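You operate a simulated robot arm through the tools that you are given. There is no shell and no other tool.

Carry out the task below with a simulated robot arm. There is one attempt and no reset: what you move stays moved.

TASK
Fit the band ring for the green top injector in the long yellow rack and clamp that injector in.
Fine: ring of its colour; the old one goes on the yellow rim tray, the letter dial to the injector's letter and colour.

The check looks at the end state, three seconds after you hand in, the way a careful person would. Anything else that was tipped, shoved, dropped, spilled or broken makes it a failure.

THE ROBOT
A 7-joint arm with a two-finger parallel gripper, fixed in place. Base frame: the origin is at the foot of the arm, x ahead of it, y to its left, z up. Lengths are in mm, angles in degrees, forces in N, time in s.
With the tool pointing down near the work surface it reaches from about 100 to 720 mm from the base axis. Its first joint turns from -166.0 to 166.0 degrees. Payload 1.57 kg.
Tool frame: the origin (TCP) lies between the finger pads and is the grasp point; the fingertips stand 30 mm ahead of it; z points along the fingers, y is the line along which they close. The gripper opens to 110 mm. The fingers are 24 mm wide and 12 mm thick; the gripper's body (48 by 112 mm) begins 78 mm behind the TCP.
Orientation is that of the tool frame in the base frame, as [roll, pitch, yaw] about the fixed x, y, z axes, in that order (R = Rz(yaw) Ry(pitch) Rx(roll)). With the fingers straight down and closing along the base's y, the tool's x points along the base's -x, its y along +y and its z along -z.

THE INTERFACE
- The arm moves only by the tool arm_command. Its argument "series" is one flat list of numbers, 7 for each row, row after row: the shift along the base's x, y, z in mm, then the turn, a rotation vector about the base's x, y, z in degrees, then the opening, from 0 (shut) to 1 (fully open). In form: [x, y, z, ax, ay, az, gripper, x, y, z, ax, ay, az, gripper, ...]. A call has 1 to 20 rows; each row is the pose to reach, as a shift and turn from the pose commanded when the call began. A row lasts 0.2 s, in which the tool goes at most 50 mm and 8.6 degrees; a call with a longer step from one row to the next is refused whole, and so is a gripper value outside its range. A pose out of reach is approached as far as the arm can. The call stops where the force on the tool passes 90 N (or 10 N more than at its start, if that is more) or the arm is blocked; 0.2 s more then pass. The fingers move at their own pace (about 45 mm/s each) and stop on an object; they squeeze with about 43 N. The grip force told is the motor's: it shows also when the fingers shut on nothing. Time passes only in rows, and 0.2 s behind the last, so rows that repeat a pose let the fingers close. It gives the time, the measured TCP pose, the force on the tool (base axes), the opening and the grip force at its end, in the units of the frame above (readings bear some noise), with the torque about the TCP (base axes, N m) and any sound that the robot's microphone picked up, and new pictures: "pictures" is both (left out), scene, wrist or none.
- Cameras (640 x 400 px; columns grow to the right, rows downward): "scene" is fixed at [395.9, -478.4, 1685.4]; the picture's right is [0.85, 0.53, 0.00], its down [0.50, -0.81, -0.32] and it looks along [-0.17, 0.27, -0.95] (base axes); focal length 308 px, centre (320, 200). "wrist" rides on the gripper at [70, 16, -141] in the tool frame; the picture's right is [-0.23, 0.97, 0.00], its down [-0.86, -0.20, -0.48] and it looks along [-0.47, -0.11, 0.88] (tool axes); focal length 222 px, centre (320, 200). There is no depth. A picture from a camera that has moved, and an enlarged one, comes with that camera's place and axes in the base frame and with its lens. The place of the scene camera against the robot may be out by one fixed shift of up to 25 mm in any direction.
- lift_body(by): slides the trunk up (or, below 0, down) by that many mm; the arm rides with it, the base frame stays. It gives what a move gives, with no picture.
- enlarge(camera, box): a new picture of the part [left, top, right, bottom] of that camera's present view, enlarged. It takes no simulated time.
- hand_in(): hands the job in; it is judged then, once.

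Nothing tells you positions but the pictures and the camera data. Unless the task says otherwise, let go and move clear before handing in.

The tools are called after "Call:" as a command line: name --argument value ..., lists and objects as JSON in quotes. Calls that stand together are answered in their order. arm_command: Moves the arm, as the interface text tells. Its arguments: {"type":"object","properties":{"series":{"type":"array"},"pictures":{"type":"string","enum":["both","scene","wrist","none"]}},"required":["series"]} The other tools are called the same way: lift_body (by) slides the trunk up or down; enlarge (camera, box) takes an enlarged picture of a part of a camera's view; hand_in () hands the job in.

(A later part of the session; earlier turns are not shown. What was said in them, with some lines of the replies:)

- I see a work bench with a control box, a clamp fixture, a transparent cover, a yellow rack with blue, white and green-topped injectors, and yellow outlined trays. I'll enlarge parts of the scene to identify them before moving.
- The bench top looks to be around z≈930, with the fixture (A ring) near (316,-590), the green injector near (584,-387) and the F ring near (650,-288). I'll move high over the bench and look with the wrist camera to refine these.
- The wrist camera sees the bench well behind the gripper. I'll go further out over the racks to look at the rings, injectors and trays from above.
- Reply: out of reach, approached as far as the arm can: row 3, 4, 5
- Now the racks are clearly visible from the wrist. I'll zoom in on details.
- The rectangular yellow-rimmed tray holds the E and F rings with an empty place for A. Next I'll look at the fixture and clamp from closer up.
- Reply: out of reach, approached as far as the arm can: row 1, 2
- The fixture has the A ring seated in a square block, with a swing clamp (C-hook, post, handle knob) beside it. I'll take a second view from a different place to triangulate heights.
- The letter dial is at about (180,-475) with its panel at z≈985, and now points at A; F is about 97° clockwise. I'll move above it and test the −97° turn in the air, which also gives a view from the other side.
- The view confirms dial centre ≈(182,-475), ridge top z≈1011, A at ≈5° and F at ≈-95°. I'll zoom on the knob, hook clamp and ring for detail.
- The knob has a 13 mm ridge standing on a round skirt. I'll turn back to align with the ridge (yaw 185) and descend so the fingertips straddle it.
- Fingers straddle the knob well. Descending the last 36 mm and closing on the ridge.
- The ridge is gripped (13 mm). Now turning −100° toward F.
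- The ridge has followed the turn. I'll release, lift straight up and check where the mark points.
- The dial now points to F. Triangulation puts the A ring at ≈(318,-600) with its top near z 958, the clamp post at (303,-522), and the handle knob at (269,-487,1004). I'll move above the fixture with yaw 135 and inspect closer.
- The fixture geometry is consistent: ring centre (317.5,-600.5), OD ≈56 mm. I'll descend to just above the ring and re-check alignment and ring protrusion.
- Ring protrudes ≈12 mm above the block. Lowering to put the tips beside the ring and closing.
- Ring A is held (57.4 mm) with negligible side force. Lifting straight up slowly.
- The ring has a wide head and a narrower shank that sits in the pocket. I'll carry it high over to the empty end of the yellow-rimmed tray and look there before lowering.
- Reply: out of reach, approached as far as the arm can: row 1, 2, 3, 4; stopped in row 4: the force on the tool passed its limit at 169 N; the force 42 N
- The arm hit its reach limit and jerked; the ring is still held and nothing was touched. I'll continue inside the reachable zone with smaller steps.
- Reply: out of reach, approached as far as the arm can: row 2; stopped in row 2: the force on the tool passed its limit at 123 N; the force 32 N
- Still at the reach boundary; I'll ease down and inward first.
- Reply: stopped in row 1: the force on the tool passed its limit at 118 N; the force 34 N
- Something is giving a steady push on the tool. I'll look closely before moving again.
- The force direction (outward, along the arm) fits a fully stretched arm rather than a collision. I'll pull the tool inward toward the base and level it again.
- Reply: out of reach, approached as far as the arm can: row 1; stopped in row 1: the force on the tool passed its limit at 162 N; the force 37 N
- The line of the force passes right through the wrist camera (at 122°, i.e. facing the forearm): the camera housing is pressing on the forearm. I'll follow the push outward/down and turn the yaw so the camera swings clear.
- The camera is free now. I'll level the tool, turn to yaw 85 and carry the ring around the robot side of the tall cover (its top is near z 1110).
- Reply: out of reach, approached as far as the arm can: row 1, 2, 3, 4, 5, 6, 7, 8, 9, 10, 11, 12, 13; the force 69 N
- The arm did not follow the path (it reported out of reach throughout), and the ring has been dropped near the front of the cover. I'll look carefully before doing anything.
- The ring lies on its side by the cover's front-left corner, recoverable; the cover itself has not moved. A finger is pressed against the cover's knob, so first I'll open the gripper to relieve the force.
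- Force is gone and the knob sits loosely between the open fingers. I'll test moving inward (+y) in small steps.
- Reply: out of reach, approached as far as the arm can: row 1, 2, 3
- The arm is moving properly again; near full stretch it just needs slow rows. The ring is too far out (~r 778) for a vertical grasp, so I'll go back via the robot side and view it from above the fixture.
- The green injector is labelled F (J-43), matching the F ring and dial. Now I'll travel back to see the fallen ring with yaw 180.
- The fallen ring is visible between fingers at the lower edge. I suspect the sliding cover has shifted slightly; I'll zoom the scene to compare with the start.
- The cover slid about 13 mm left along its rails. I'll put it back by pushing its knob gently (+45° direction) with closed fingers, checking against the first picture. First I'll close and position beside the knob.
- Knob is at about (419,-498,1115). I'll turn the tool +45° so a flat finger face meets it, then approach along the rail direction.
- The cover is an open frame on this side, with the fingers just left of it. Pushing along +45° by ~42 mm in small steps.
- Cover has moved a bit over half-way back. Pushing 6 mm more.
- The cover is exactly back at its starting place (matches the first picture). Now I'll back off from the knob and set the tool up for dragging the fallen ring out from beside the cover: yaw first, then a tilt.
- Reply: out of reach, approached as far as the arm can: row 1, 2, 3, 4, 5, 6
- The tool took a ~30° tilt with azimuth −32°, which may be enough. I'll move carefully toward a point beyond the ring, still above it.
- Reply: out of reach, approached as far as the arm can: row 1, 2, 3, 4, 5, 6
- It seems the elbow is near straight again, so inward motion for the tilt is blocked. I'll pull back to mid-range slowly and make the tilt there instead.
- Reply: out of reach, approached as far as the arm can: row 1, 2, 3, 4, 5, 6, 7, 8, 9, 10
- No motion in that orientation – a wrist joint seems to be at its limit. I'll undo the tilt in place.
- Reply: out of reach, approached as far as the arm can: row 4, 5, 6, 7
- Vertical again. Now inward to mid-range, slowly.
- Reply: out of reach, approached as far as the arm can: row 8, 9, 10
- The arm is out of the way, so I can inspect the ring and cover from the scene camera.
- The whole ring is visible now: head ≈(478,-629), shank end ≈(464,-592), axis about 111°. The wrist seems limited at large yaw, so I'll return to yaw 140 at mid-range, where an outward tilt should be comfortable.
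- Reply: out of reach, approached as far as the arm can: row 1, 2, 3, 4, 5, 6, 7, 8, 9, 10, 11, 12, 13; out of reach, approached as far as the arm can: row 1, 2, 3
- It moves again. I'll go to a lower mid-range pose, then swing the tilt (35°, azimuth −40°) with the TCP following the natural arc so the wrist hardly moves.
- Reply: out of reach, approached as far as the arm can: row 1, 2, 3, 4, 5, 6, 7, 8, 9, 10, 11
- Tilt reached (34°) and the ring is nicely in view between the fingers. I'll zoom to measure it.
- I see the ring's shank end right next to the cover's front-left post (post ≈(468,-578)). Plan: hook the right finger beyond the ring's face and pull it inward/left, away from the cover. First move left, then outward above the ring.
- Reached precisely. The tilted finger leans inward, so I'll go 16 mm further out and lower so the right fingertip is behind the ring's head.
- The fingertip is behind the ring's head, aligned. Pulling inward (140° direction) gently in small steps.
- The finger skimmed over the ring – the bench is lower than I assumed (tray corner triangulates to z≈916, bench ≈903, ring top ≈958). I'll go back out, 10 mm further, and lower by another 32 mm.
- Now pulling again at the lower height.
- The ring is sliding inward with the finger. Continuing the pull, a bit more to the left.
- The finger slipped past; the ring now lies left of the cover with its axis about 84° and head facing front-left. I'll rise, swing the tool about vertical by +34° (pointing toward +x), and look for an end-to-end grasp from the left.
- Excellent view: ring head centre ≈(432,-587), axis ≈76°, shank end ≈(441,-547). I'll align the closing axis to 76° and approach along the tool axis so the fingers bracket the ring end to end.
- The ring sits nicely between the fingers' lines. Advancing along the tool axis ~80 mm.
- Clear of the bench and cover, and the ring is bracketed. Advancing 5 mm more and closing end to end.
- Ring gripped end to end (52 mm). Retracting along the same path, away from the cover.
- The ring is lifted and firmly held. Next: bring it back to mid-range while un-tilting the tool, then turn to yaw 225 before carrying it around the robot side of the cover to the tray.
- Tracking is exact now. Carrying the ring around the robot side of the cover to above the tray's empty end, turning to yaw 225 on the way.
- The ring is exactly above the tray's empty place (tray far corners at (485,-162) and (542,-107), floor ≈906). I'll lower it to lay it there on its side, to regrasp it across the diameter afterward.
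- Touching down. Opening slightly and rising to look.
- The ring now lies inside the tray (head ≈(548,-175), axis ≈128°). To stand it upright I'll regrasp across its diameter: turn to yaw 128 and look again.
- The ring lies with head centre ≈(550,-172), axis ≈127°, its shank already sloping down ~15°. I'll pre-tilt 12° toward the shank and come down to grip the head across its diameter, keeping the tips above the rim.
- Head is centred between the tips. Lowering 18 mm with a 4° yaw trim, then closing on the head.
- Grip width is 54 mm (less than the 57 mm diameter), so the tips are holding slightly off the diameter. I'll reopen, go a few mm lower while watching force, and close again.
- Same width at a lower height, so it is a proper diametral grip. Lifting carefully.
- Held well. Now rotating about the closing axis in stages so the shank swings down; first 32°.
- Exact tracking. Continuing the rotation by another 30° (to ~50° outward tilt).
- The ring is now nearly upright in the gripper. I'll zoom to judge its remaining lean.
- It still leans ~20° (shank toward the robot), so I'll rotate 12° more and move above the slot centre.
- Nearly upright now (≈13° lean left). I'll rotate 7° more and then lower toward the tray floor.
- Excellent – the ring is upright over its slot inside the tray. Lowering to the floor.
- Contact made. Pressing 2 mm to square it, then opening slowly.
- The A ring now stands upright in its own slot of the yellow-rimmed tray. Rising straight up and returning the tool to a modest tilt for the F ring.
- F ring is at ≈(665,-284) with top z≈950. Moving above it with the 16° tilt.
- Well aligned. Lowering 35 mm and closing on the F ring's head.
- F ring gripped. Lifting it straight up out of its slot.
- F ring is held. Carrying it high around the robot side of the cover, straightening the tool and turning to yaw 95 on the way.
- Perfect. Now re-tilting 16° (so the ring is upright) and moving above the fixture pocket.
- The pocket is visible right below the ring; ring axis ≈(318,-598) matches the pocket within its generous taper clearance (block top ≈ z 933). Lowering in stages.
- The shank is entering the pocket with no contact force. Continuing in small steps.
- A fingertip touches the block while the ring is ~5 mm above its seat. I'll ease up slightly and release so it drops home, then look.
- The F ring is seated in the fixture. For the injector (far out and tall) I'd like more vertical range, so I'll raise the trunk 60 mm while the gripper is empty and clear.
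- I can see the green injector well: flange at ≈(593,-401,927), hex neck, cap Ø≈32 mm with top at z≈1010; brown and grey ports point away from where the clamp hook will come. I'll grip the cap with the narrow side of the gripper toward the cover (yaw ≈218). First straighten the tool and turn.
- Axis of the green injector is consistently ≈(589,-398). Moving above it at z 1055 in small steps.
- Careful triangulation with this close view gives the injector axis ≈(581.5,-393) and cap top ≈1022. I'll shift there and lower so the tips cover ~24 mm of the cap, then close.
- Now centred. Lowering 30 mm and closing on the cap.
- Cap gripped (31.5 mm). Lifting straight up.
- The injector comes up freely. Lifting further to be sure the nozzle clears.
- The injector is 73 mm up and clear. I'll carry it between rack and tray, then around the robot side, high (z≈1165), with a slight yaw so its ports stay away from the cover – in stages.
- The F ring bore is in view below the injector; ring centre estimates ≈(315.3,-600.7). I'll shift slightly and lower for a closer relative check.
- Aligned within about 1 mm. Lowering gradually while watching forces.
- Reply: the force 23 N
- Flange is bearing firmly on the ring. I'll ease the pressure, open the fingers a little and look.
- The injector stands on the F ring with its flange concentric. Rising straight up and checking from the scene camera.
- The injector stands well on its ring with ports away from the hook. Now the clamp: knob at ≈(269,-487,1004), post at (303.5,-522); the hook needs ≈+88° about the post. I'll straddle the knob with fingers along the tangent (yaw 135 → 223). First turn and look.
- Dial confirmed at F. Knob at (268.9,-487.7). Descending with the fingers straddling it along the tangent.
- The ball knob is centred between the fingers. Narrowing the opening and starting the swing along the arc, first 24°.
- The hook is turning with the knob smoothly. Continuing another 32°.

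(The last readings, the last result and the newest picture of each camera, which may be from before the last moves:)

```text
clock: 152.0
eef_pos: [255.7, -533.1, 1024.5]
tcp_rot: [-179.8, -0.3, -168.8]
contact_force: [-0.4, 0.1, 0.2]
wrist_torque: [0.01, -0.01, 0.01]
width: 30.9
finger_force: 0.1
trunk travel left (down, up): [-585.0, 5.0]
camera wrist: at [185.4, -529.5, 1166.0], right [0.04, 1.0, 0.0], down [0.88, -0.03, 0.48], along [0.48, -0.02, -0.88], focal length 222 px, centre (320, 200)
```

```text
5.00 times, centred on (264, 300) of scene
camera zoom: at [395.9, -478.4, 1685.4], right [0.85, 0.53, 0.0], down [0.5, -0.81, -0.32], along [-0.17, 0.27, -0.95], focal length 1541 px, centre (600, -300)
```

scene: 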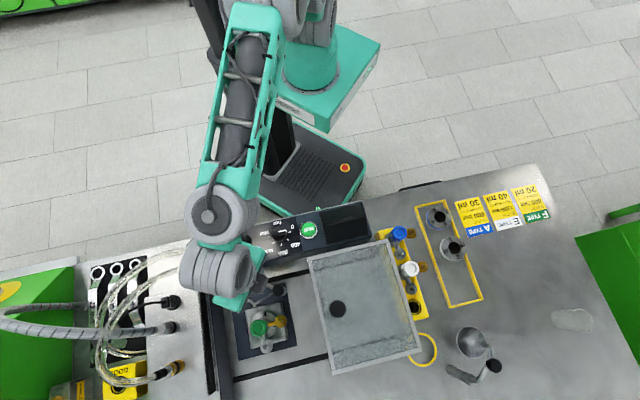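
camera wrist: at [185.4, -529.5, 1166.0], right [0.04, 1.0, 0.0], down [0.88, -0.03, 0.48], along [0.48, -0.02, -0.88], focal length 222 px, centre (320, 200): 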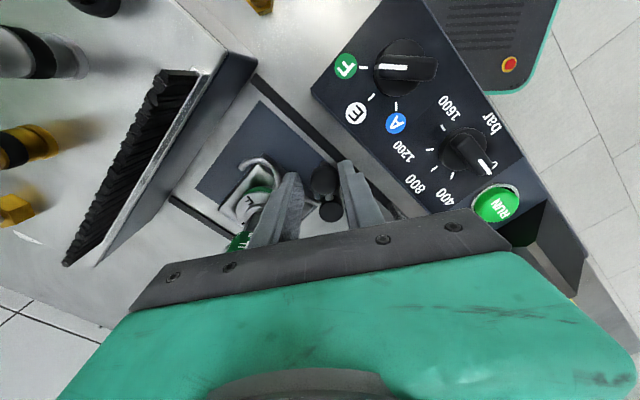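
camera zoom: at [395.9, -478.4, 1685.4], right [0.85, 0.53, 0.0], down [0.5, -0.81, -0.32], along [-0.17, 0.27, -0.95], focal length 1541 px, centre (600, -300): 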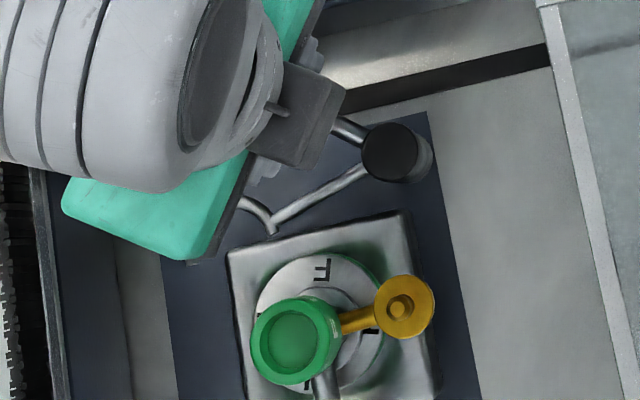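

Continuing 16°, then checking hook height against the flange.

Call:
arm_command --series '[0.8, -3.3, 0, 0, 0, 4, 0.28, 1.8, -6.6, 0, 0, 0, 8, 0.28, 3, -9.8, 0, 0, 0, 12, 0.28, 4.4, -12.9, 0, 0, 0, 16, 0.28]'

Call:
enlarge --camera "wrist" --box '[180, 130, 340, 230]'

Call:
enlarge --camera "scene" --box '[224, 280, 304, 330]'

```text
clock: 153.0
eef_pos: [258.9, -546.0, 1025.2]
tcp_rot: [-179.8, -0.3, -152.8]
contact_force: [-0.3, 0.5, 0.1]
wrist_torque: [-0.01, -0.01, 0.0]
width: 30.9
finger_force: 0.0
trunk travel left (down, up): [-585.0, 5.0]
camera wrist: at [191.7, -561.3, 1165.9], right [-0.24, 0.97, 0.0], down [0.85, 0.21, 0.48], along [0.46, 0.11, -0.88], focal length 222 px, centre (320, 200)
```

scene: 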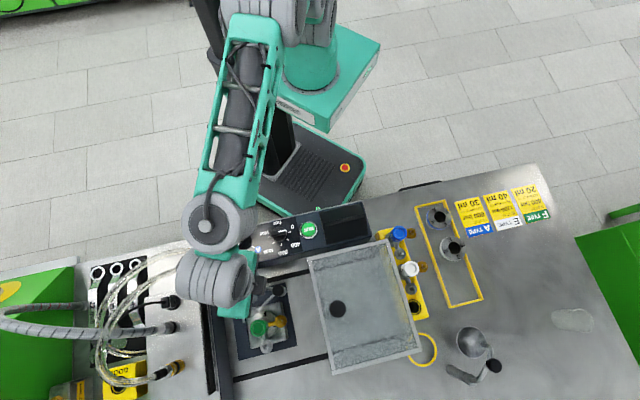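
wrist: 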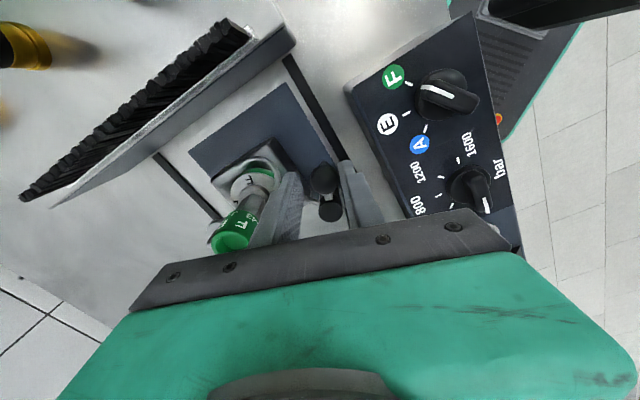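

```text
4.00 times, centred on (260, 180) of wrist
camera zoom: at [191.7, -561.3, 1165.9], right [-0.24, 0.97, 0.0], down [0.85, 0.21, 0.48], along [0.46, 0.11, -0.88], focal length 888 px, centre (560, 280)
```

zoom: 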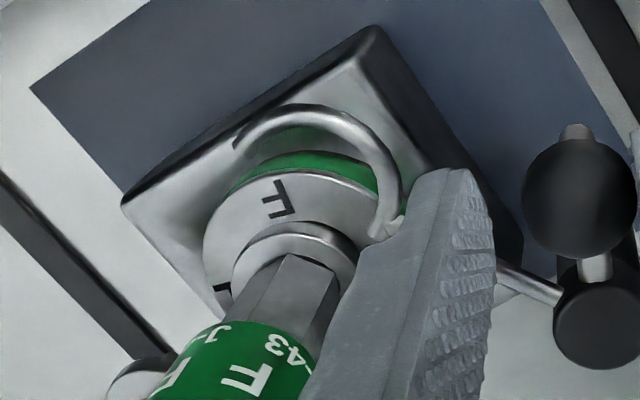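

```text
8.00 times, centred on (264, 305) of scene
camera zoom: at [395.9, -478.4, 1685.4], right [0.85, 0.53, 0.0], down [0.5, -0.81, -0.32], along [-0.17, 0.27, -0.95], focal length 2465 px, centre (768, -640)
```

zoom: 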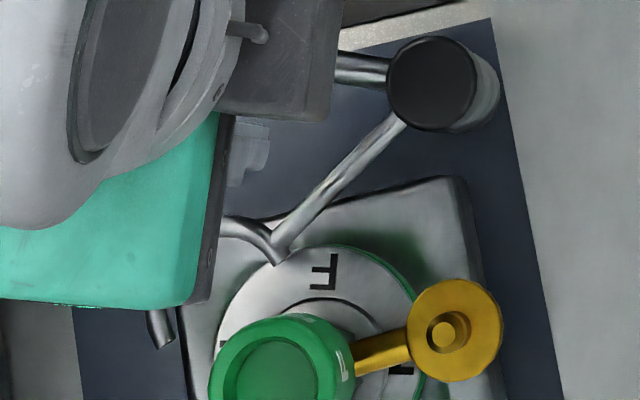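

The hook is about to reach the injector's neck, passing over the ring. Continuing slowly.

Call:
arm_command --series '[0.8, -1.5, 0, 0, 0, 2, 0.28, 1.7, -3, 0, 0, 0, 4, 0.28, 2.6, -4.4, 0, 0, 0, 6, 0.28, 3.5, -5.9, 0, 0, 0, 8, 0.28]'

Call:
enlarge --camera "wrist" --box '[180, 130, 340, 230]'

Call:
enlarge --camera "scene" --box '[224, 280, 304, 330]'

```text
clock: 154.0
eef_pos: [263.6, -551.8, 1023.9]
tcp_rot: [-179.8, -0.3, -145.0]
contact_force: [-0.5, 0.0, 0.7]
wrist_torque: [0.01, -0.02, -0.01]
width: 31.2
finger_force: 0.1
trunk travel left (down, up): [-585.0, 5.0]
camera wrist: at [198.5, -576.4, 1165.7], right [-0.37, 0.93, 0.0], down [0.81, 0.33, 0.48], along [0.44, 0.17, -0.88], focal length 222 px, centre (320, 200)
```

scene: 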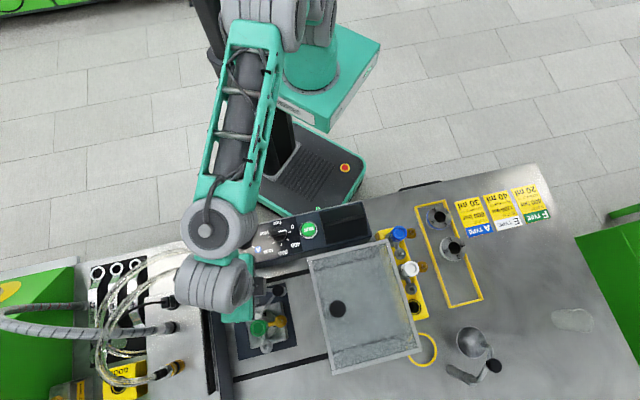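
wrist: 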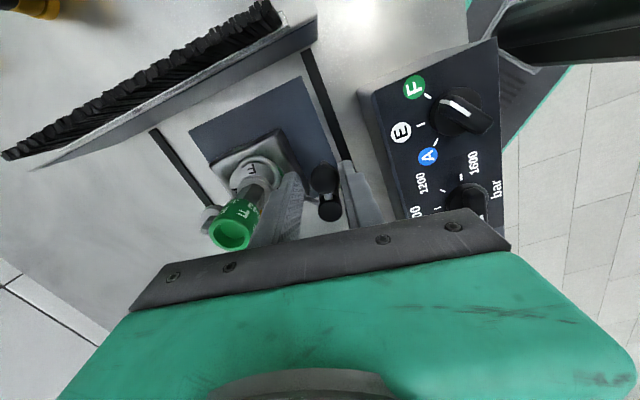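

```text
4.00 times, centred on (260, 180) of wrist
camera zoom: at [198.5, -576.4, 1165.7], right [-0.37, 0.93, 0.0], down [0.81, 0.33, 0.48], along [0.44, 0.17, -0.88], focal length 888 px, centre (560, 280)
```

zoom: 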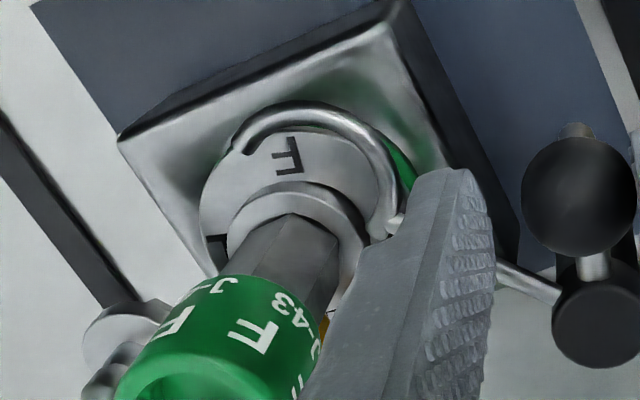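

```text
8.00 times, centred on (264, 305) of scene
camera zoom: at [395.9, -478.4, 1685.4], right [0.85, 0.53, 0.0], down [0.5, -0.81, -0.32], along [-0.17, 0.27, -0.95], focal length 2465 px, centre (768, -640)
```

zoom: 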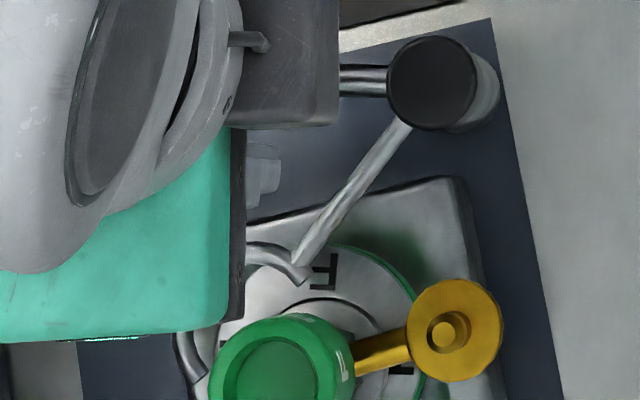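

Call:
arm_command --series '[1.1, -1.4, 0, 0, 0, 2, 0.28, 2.2, -2.7, 0, 0, 0, 4, 0.28, 3.2, -4, 0, 0, 0, 6, 0.28, 4.3, -5.3, 0, 0, 0, 8, 0.28]'

Call:
enlarge --camera "wrist" --box '[180, 130, 340, 230]'

Call:
enlarge --camera "scene" --box '[224, 280, 304, 330]'

```text
clock: 155.0
eef_pos: [268.9, -557.2, 1023.8]
tcp_rot: [-179.8, -0.2, -136.9]
contact_force: [0.6, 0.0, 0.1]
wrist_torque: [0.01, -0.03, 0.03]
width: 30.6
finger_force: 0.0
trunk travel left (down, up): [-585.0, 5.0]
camera wrist: at [207.5, -590.3, 1165.5], right [-0.5, 0.87, 0.0], down [0.76, 0.44, 0.48], along [0.41, 0.23, -0.88], focal length 222 px, centre (320, 200)
```

scene: 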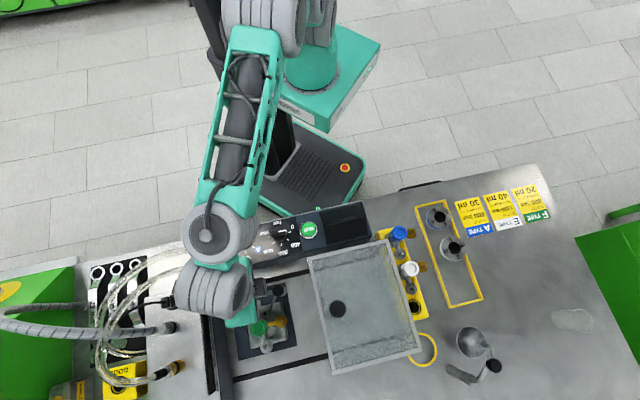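
wrist: 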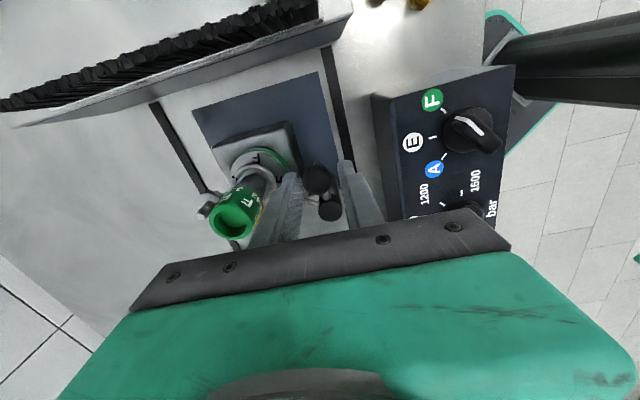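

```text
4.00 times, centred on (260, 180) of wrist
camera zoom: at [207.5, -590.3, 1165.5], right [-0.5, 0.87, 0.0], down [0.76, 0.44, 0.48], along [0.41, 0.23, -0.88], focal length 888 px, centre (560, 280)
```

zoom: 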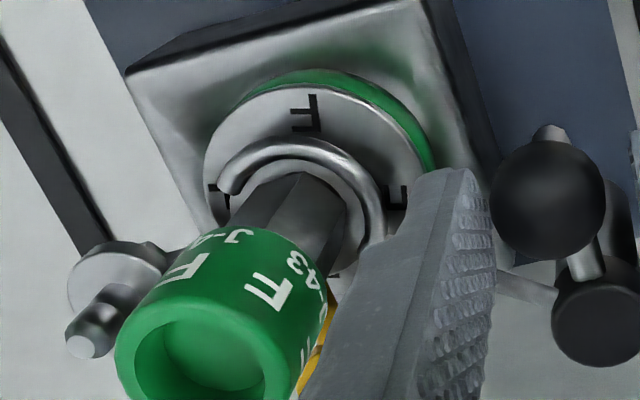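

```text
8.00 times, centred on (264, 305) of scene
camera zoom: at [395.9, -478.4, 1685.4], right [0.85, 0.53, 0.0], down [0.5, -0.81, -0.32], along [-0.17, 0.27, -0.95], focal length 2465 px, centre (768, -640)
```

zoom: 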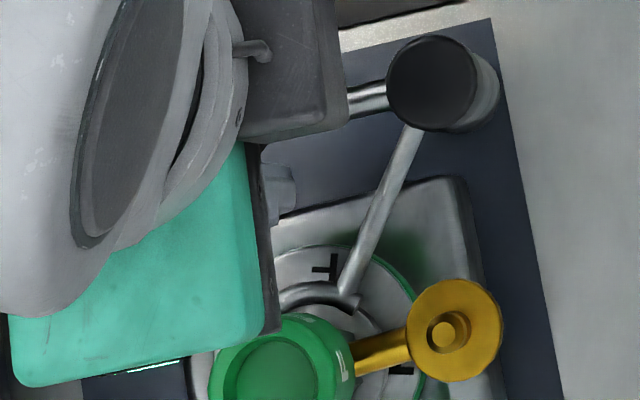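

The C-hook now lies over the flange around the neck. A few more degrees to seat it, watching force.

Call:
arm_command --series '[1.2, -1.2, 0, 0, 0, 1, 0.28, 2.4, -2.4, 0, 0, 0, 2, 0.28, 3.7, -3.6, 0, 0, 0, 2, 0.28, 3.7, -3.6, 0, 0, 0, 2, 0.28]'

Call:
enlarge --camera "wrist" --box '[180, 130, 340, 230]'

Call:
enlarge --camera "scene" --box '[224, 280, 304, 330]'

```text
clock: 156.0
eef_pos: [273.0, -559.6, 1025.1]
tcp_rot: [-179.7, -0.2, -134.9]
contact_force: [-0.6, 0.6, -0.6]
wrist_torque: [0.02, 0.04, 0.05]
width: 30.6
finger_force: 0.0
trunk travel left (down, up): [-585.0, 5.0]
camera wrist: at [212.5, -596.6, 1165.6], right [-0.53, 0.85, 0.0], down [0.75, 0.47, 0.48], along [0.41, 0.25, -0.88], focal length 222 px, centre (320, 200)
```

scene: 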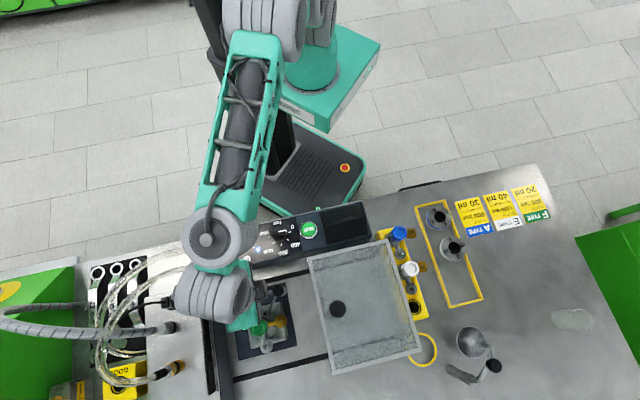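
wrist: 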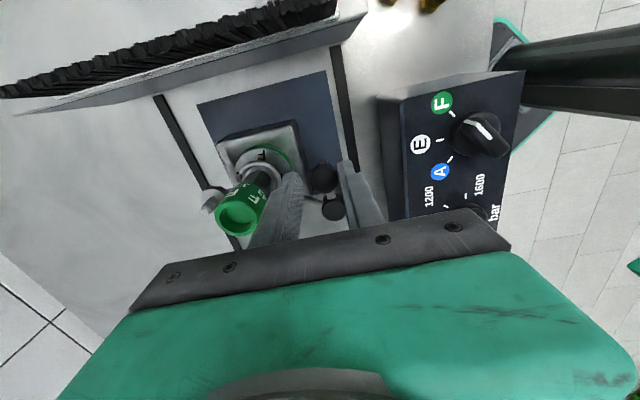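

```text
4.00 times, centred on (260, 180) of wrist
camera zoom: at [212.5, -596.6, 1165.6], right [-0.53, 0.85, 0.0], down [0.75, 0.47, 0.48], along [0.41, 0.25, -0.88], focal length 888 px, centre (560, 280)
```

zoom: 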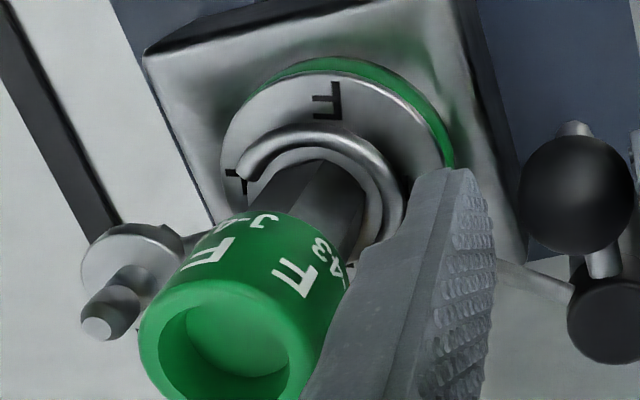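

```text
8.00 times, centred on (264, 305) of scene
camera zoom: at [395.9, -478.4, 1685.4], right [0.85, 0.53, 0.0], down [0.5, -0.81, -0.32], along [-0.17, 0.27, -0.95], focal length 2465 px, centre (768, -640)
```

zoom: 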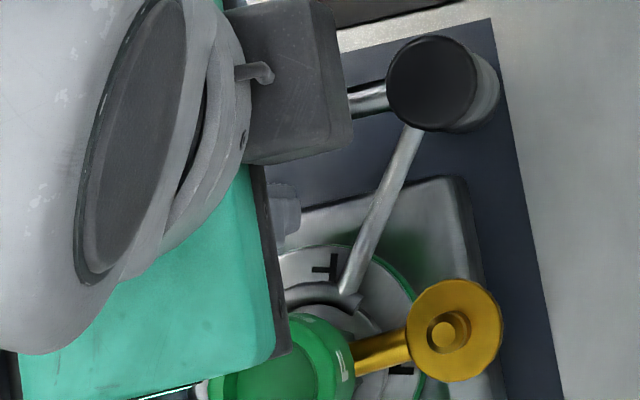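

The knob is just reaching the trailing finger now. Pushing on in 2 mm increments with force checks.

Call:
arm_command --series '[1.3, -1.4, 0, 0, 0, 0, 0.28, 2.6, -2.8, 0, 0, 0, 0, 0.28, 2.6, -2.8, 0, 0, 0, 0, 0.28]'

Call:
enlarge --camera "wrist" --box '[200, 130, 360, 230]'

Call:
enlarge --camera "scene" --box '[224, 280, 304, 330]'

```text
clock: 156.8
eef_pos: [273.5, -562.4, 1026.0]
tcp_rot: [-179.9, -0.3, -135.0]
contact_force: [-4.3, 4.0, -1.9]
wrist_torque: [0.1, 0.03, -0.07]
width: 35.9
finger_force: 2.8
trunk travel left (down, up): [-585.0, 5.0]
camera wrist: at [214.4, -599.1, 1165.8], right [-0.53, 0.85, 0.0], down [0.75, 0.47, 0.48], along [0.41, 0.25, -0.88], focal length 222 px, centre (320, 200)
```

scene: 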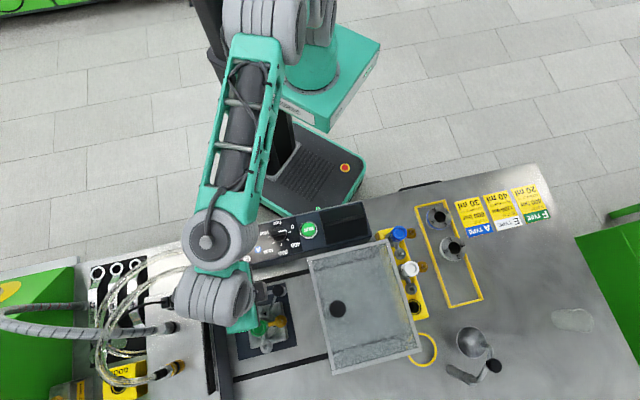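
wrist: 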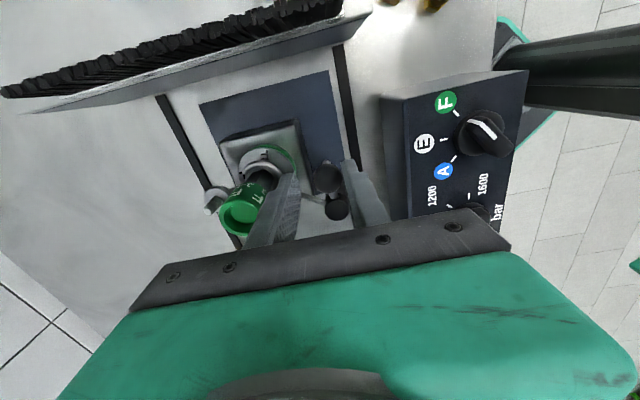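

```text
4.00 times, centred on (280, 180) of wrist
camera zoom: at [214.4, -599.1, 1165.8], right [-0.53, 0.85, 0.0], down [0.75, 0.47, 0.48], along [0.41, 0.25, -0.88], focal length 888 px, centre (480, 280)
```

zoom: 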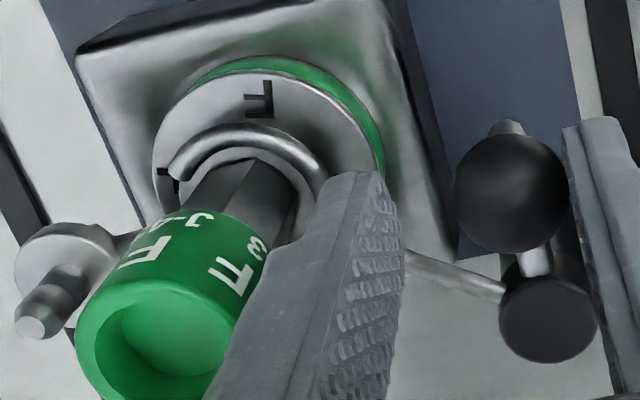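

```text
8.00 times, centred on (264, 305) of scene
camera zoom: at [395.9, -478.4, 1685.4], right [0.85, 0.53, 0.0], down [0.5, -0.81, -0.32], along [-0.17, 0.27, -0.95], focal length 2465 px, centre (768, -640)
```

zoom: 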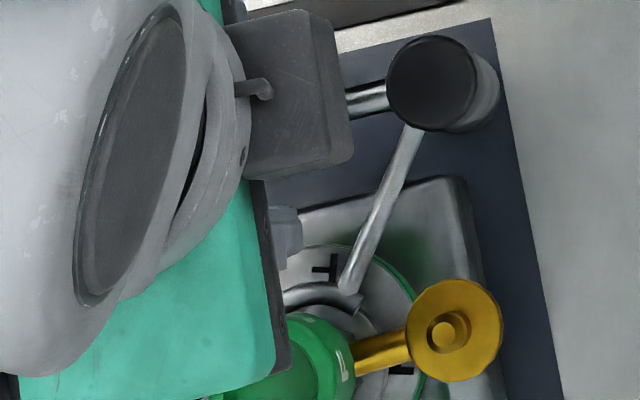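

The knob is against its end stop (force rising, no motion), and the hook sits concentrically over the flange around the neck. Opening and rising clear.

Call:
arm_command --series '[-1.3, 1.4, 0, 0, 0, 0, 0.4, -2, 2, 0, 0, 0, 0, 0.45, -2, 2, 12, 0, 0, 0, 0.45, -2, 2, 40, 0, 0, 0, 0.45, -2, 2, 80, 0, 0, 0, 0.45, -5, 10, 110, 0, 0, 0, 0.45]'

Call:
enlarge --camera "wrist" --box '[180, 60, 420, 210]'

Call:
enlarge --camera "scene" --box '[224, 270, 320, 330]'

```text
clock: 158.2
eef_pos: [271.8, -551.8, 1133.9]
tcp_rot: [-179.8, -0.2, -135.0]
contact_force: [0.3, -0.7, 0.0]
wrist_torque: [-0.03, 0.0, 0.01]
width: 49.6
finger_force: 0.1
trunk travel left (down, up): [-585.0, 5.0]
camera wrist: at [211.1, -589.2, 1276.3], right [-0.53, 0.85, 0.0], down [0.75, 0.47, 0.48], along [0.41, 0.25, -0.88], focal length 222 px, centre (320, 200)
```

scene: 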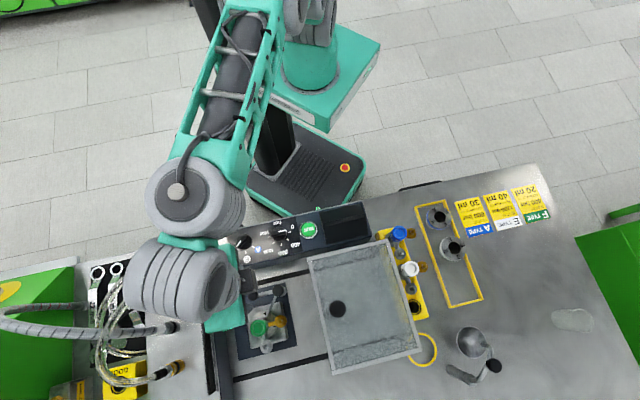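
wrist: 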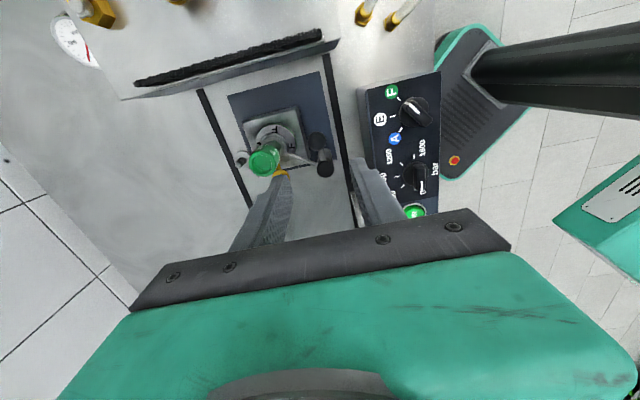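

```text
2.67 times, centred on (300, 135) of wrist
camera zoom: at [211.1, -589.2, 1276.3], right [-0.53, 0.85, 0.0], down [0.75, 0.47, 0.48], along [0.41, 0.25, -0.88], focal length 592 px, centre (373, 373)
```

zoom: 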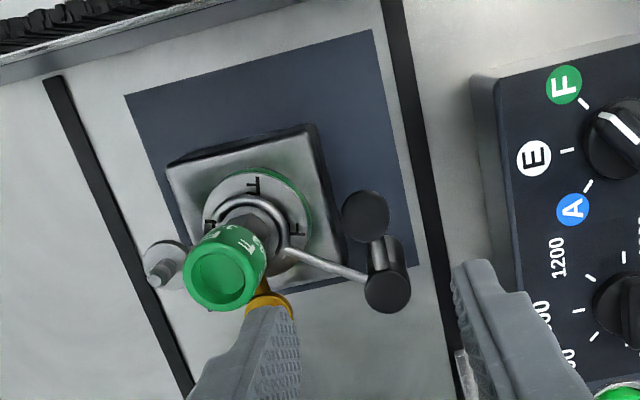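

```text
6.67 times, centred on (272, 300) of scene
camera zoom: at [395.9, -478.4, 1685.4], right [0.85, 0.53, 0.0], down [0.5, -0.81, -0.32], along [-0.17, 0.27, -0.95], focal length 2054 px, centre (640, -467)
```

zoom: 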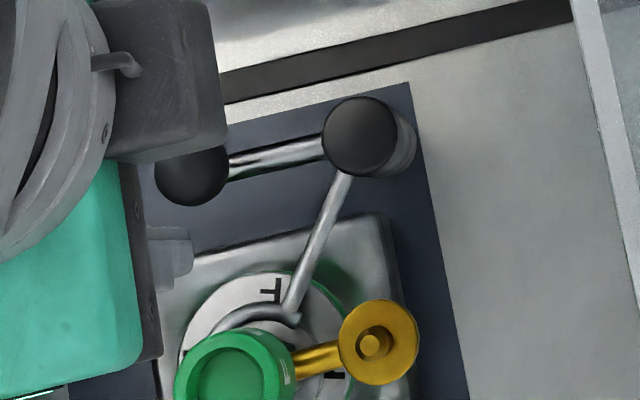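

The injector is clamped. I'll withdraw the arm to mid-range clear of everything and make a final check of the scene.

Call:
arm_command --series '[-10, 25, 10, 0, 0, -6, 0.45, -25, 55, 15, 0, 0, -12, 0.45, -40, 85, 20, 0, 0, -18, 0.45, -60, 110, 25, 0, 0, -24, 0.45, -80, 125, 30, 0, 0, -30, 0.45, -95, 135, 40, 0, 0, -36, 0.45, -95, 135, 40, 0, 0, -36, 0.45]'

Call:
enlarge --camera "scene" --box '[200, 220, 360, 320]'

Call:
enlarge --camera "scene" --box '[220, 270, 316, 330]'

Call:
enlarge --camera "scene" --box '[370, 180, 530, 280]'

Call:
enlarge --camera "scene" --box '[370, 290, 546, 400]'

Call:
enlarge --camera "scene" --box '[40, 240, 240, 400]'

```text
clock: 159.8
eef_pos: [174.3, -418.6, 1175.2]
tcp_rot: [-179.8, -0.2, -171.0]
contact_force: [-0.3, 0.4, 0.2]
wrist_torque: [-0.03, 0.0, 0.01]
width: 49.6
finger_force: 0.0
trunk travel left (down, up): [-585.0, 5.0]
camera wrist: at [104.2, -412.4, 1316.3], right [0.07, 1.0, 0.0], down [0.88, -0.06, 0.48], along [0.47, -0.04, -0.88], focal length 222 px, centre (320, 200)
```

scene: 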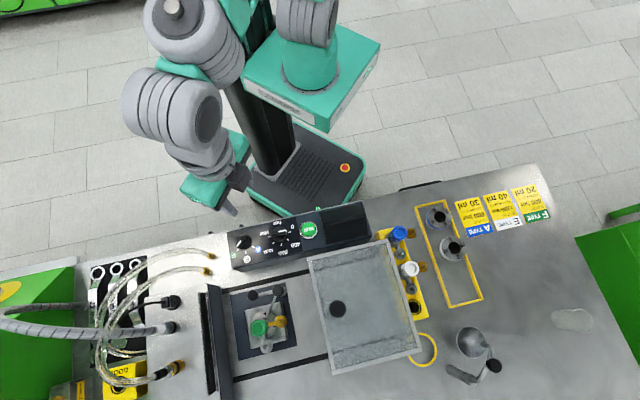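
wrist: 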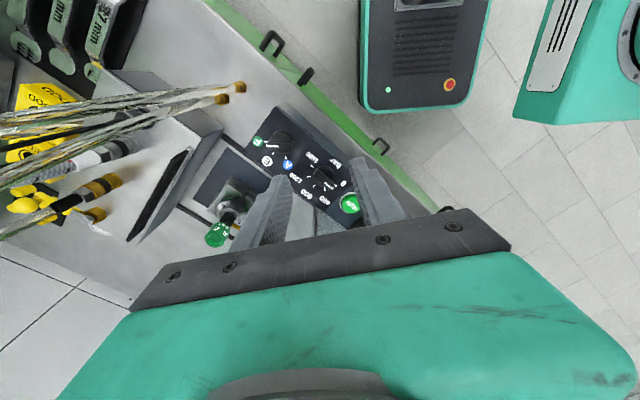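

```text
4.00 times, centred on (280, 270) of scene
camera zoom: at [395.9, -478.4, 1685.4], right [0.85, 0.53, 0.0], down [0.5, -0.81, -0.32], along [-0.17, 0.27, -0.95], focal length 1233 px, centre (480, -80)
```

zoom: 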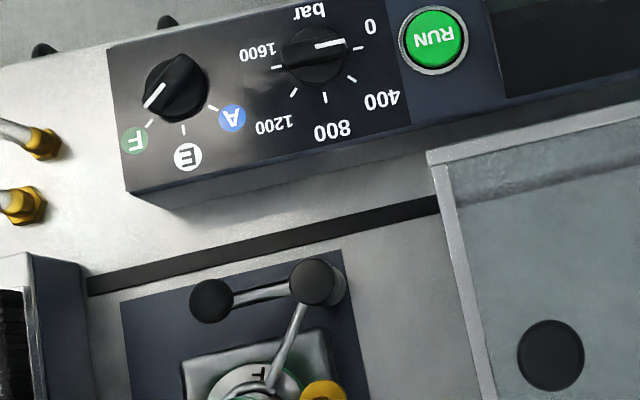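

```text
6.67 times, centred on (268, 300) of scene
camera zoom: at [395.9, -478.4, 1685.4], right [0.85, 0.53, 0.0], down [0.5, -0.81, -0.32], along [-0.17, 0.27, -0.95], focal length 2054 px, centre (667, -467)
```

zoom: 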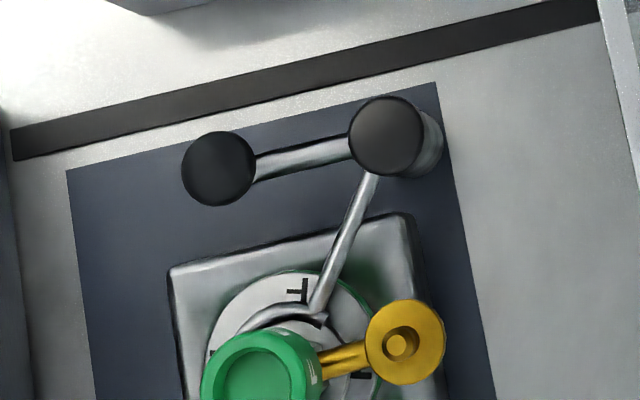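

```text
4.00 times, centred on (450, 230) of scene
camera zoom: at [395.9, -478.4, 1685.4], right [0.85, 0.53, 0.0], down [0.5, -0.81, -0.32], along [-0.17, 0.27, -0.95], focal length 1233 px, centre (-200, 80)
```

zoom: 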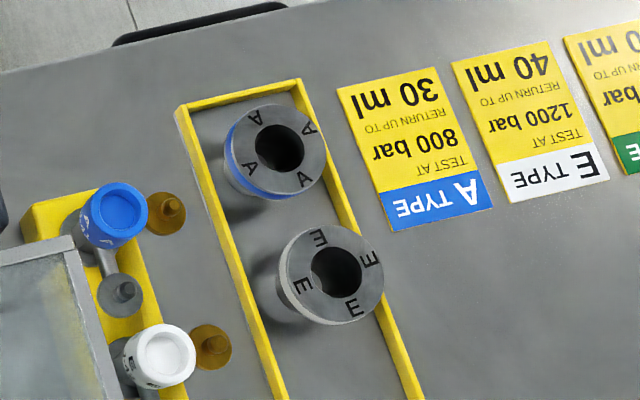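

```text
3.64 times, centred on (458, 345) of scene
camera zoom: at [395.9, -478.4, 1685.4], right [0.85, 0.53, 0.0], down [0.5, -0.81, -0.32], along [-0.17, 0.27, -0.95], focal length 1120 px, centre (-182, -327)
```

zoom: 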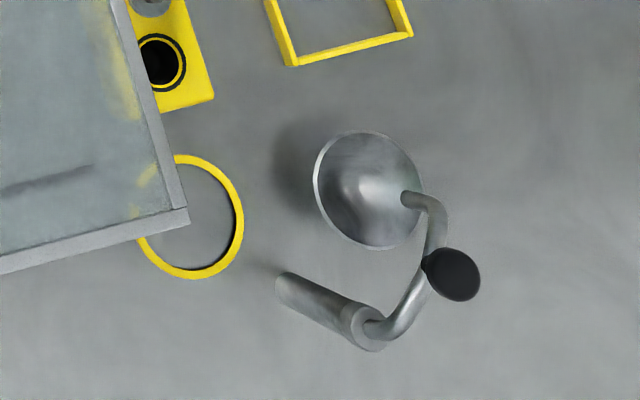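

```text
2.50 times, centred on (140, 320) of scene
camera zoom: at [395.9, -478.4, 1685.4], right [0.85, 0.53, 0.0], down [0.5, -0.81, -0.32], along [-0.17, 0.27, -0.95], focal length 770 px, centre (770, -100)
```

zoom: 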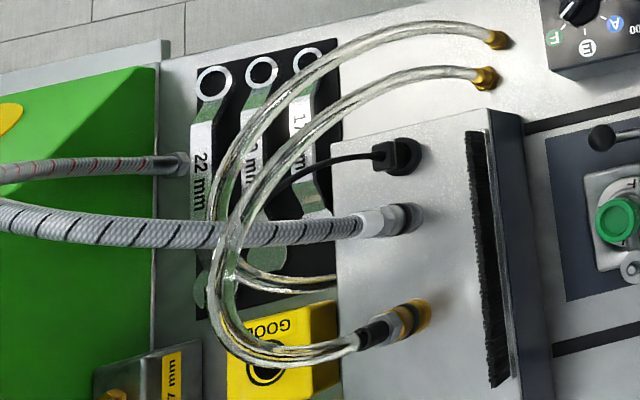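

I see the green F injector clamped in the fixture: the hook sits round its neck at the 90° end stop, and the F ring is under the flange. The A ring stands in its slot of the yellow-rimmed tray and the letter dial points to the green F. The cover is back where it started, nothing else has moved, and the gripper is empty and clear, so I'm handing in.

Call:
hand_in

```text
The job is handed in.
```

The green-top injector (marked F, J-43) is clamped in the fixture on the F ring with the green band. I've handed the job in, but I don't have the check's result.

- **Injector and ring:** The injector stands on the F ring. The clamp hook is over its flange and turned to the end stop.
- **Old ring:** The A ring stands upright in its empty place in the rectangular yellow-rimmed tray. I took that as the tray you meant because the other rings are kept there; there is also a round yellow rim on the bench.
- **Letter dial:** It points to the green F.

**Mishaps along the way:**
- **A ring dropped:** The arm went off its path near full stretch, and the A ring fell onto the bench on its side. I recovered it and stood it in the tray; I saw no damage on it.
- **Cover moved:** The sliding cover was pushed about 13 mm along its rails. I pushed it back, and it matches the first picture to within about a pixel.

I also raised the trunk by 60 mm for reach and left it there. The last pictures show nothing else out of place, and the gripper is empty and clear.
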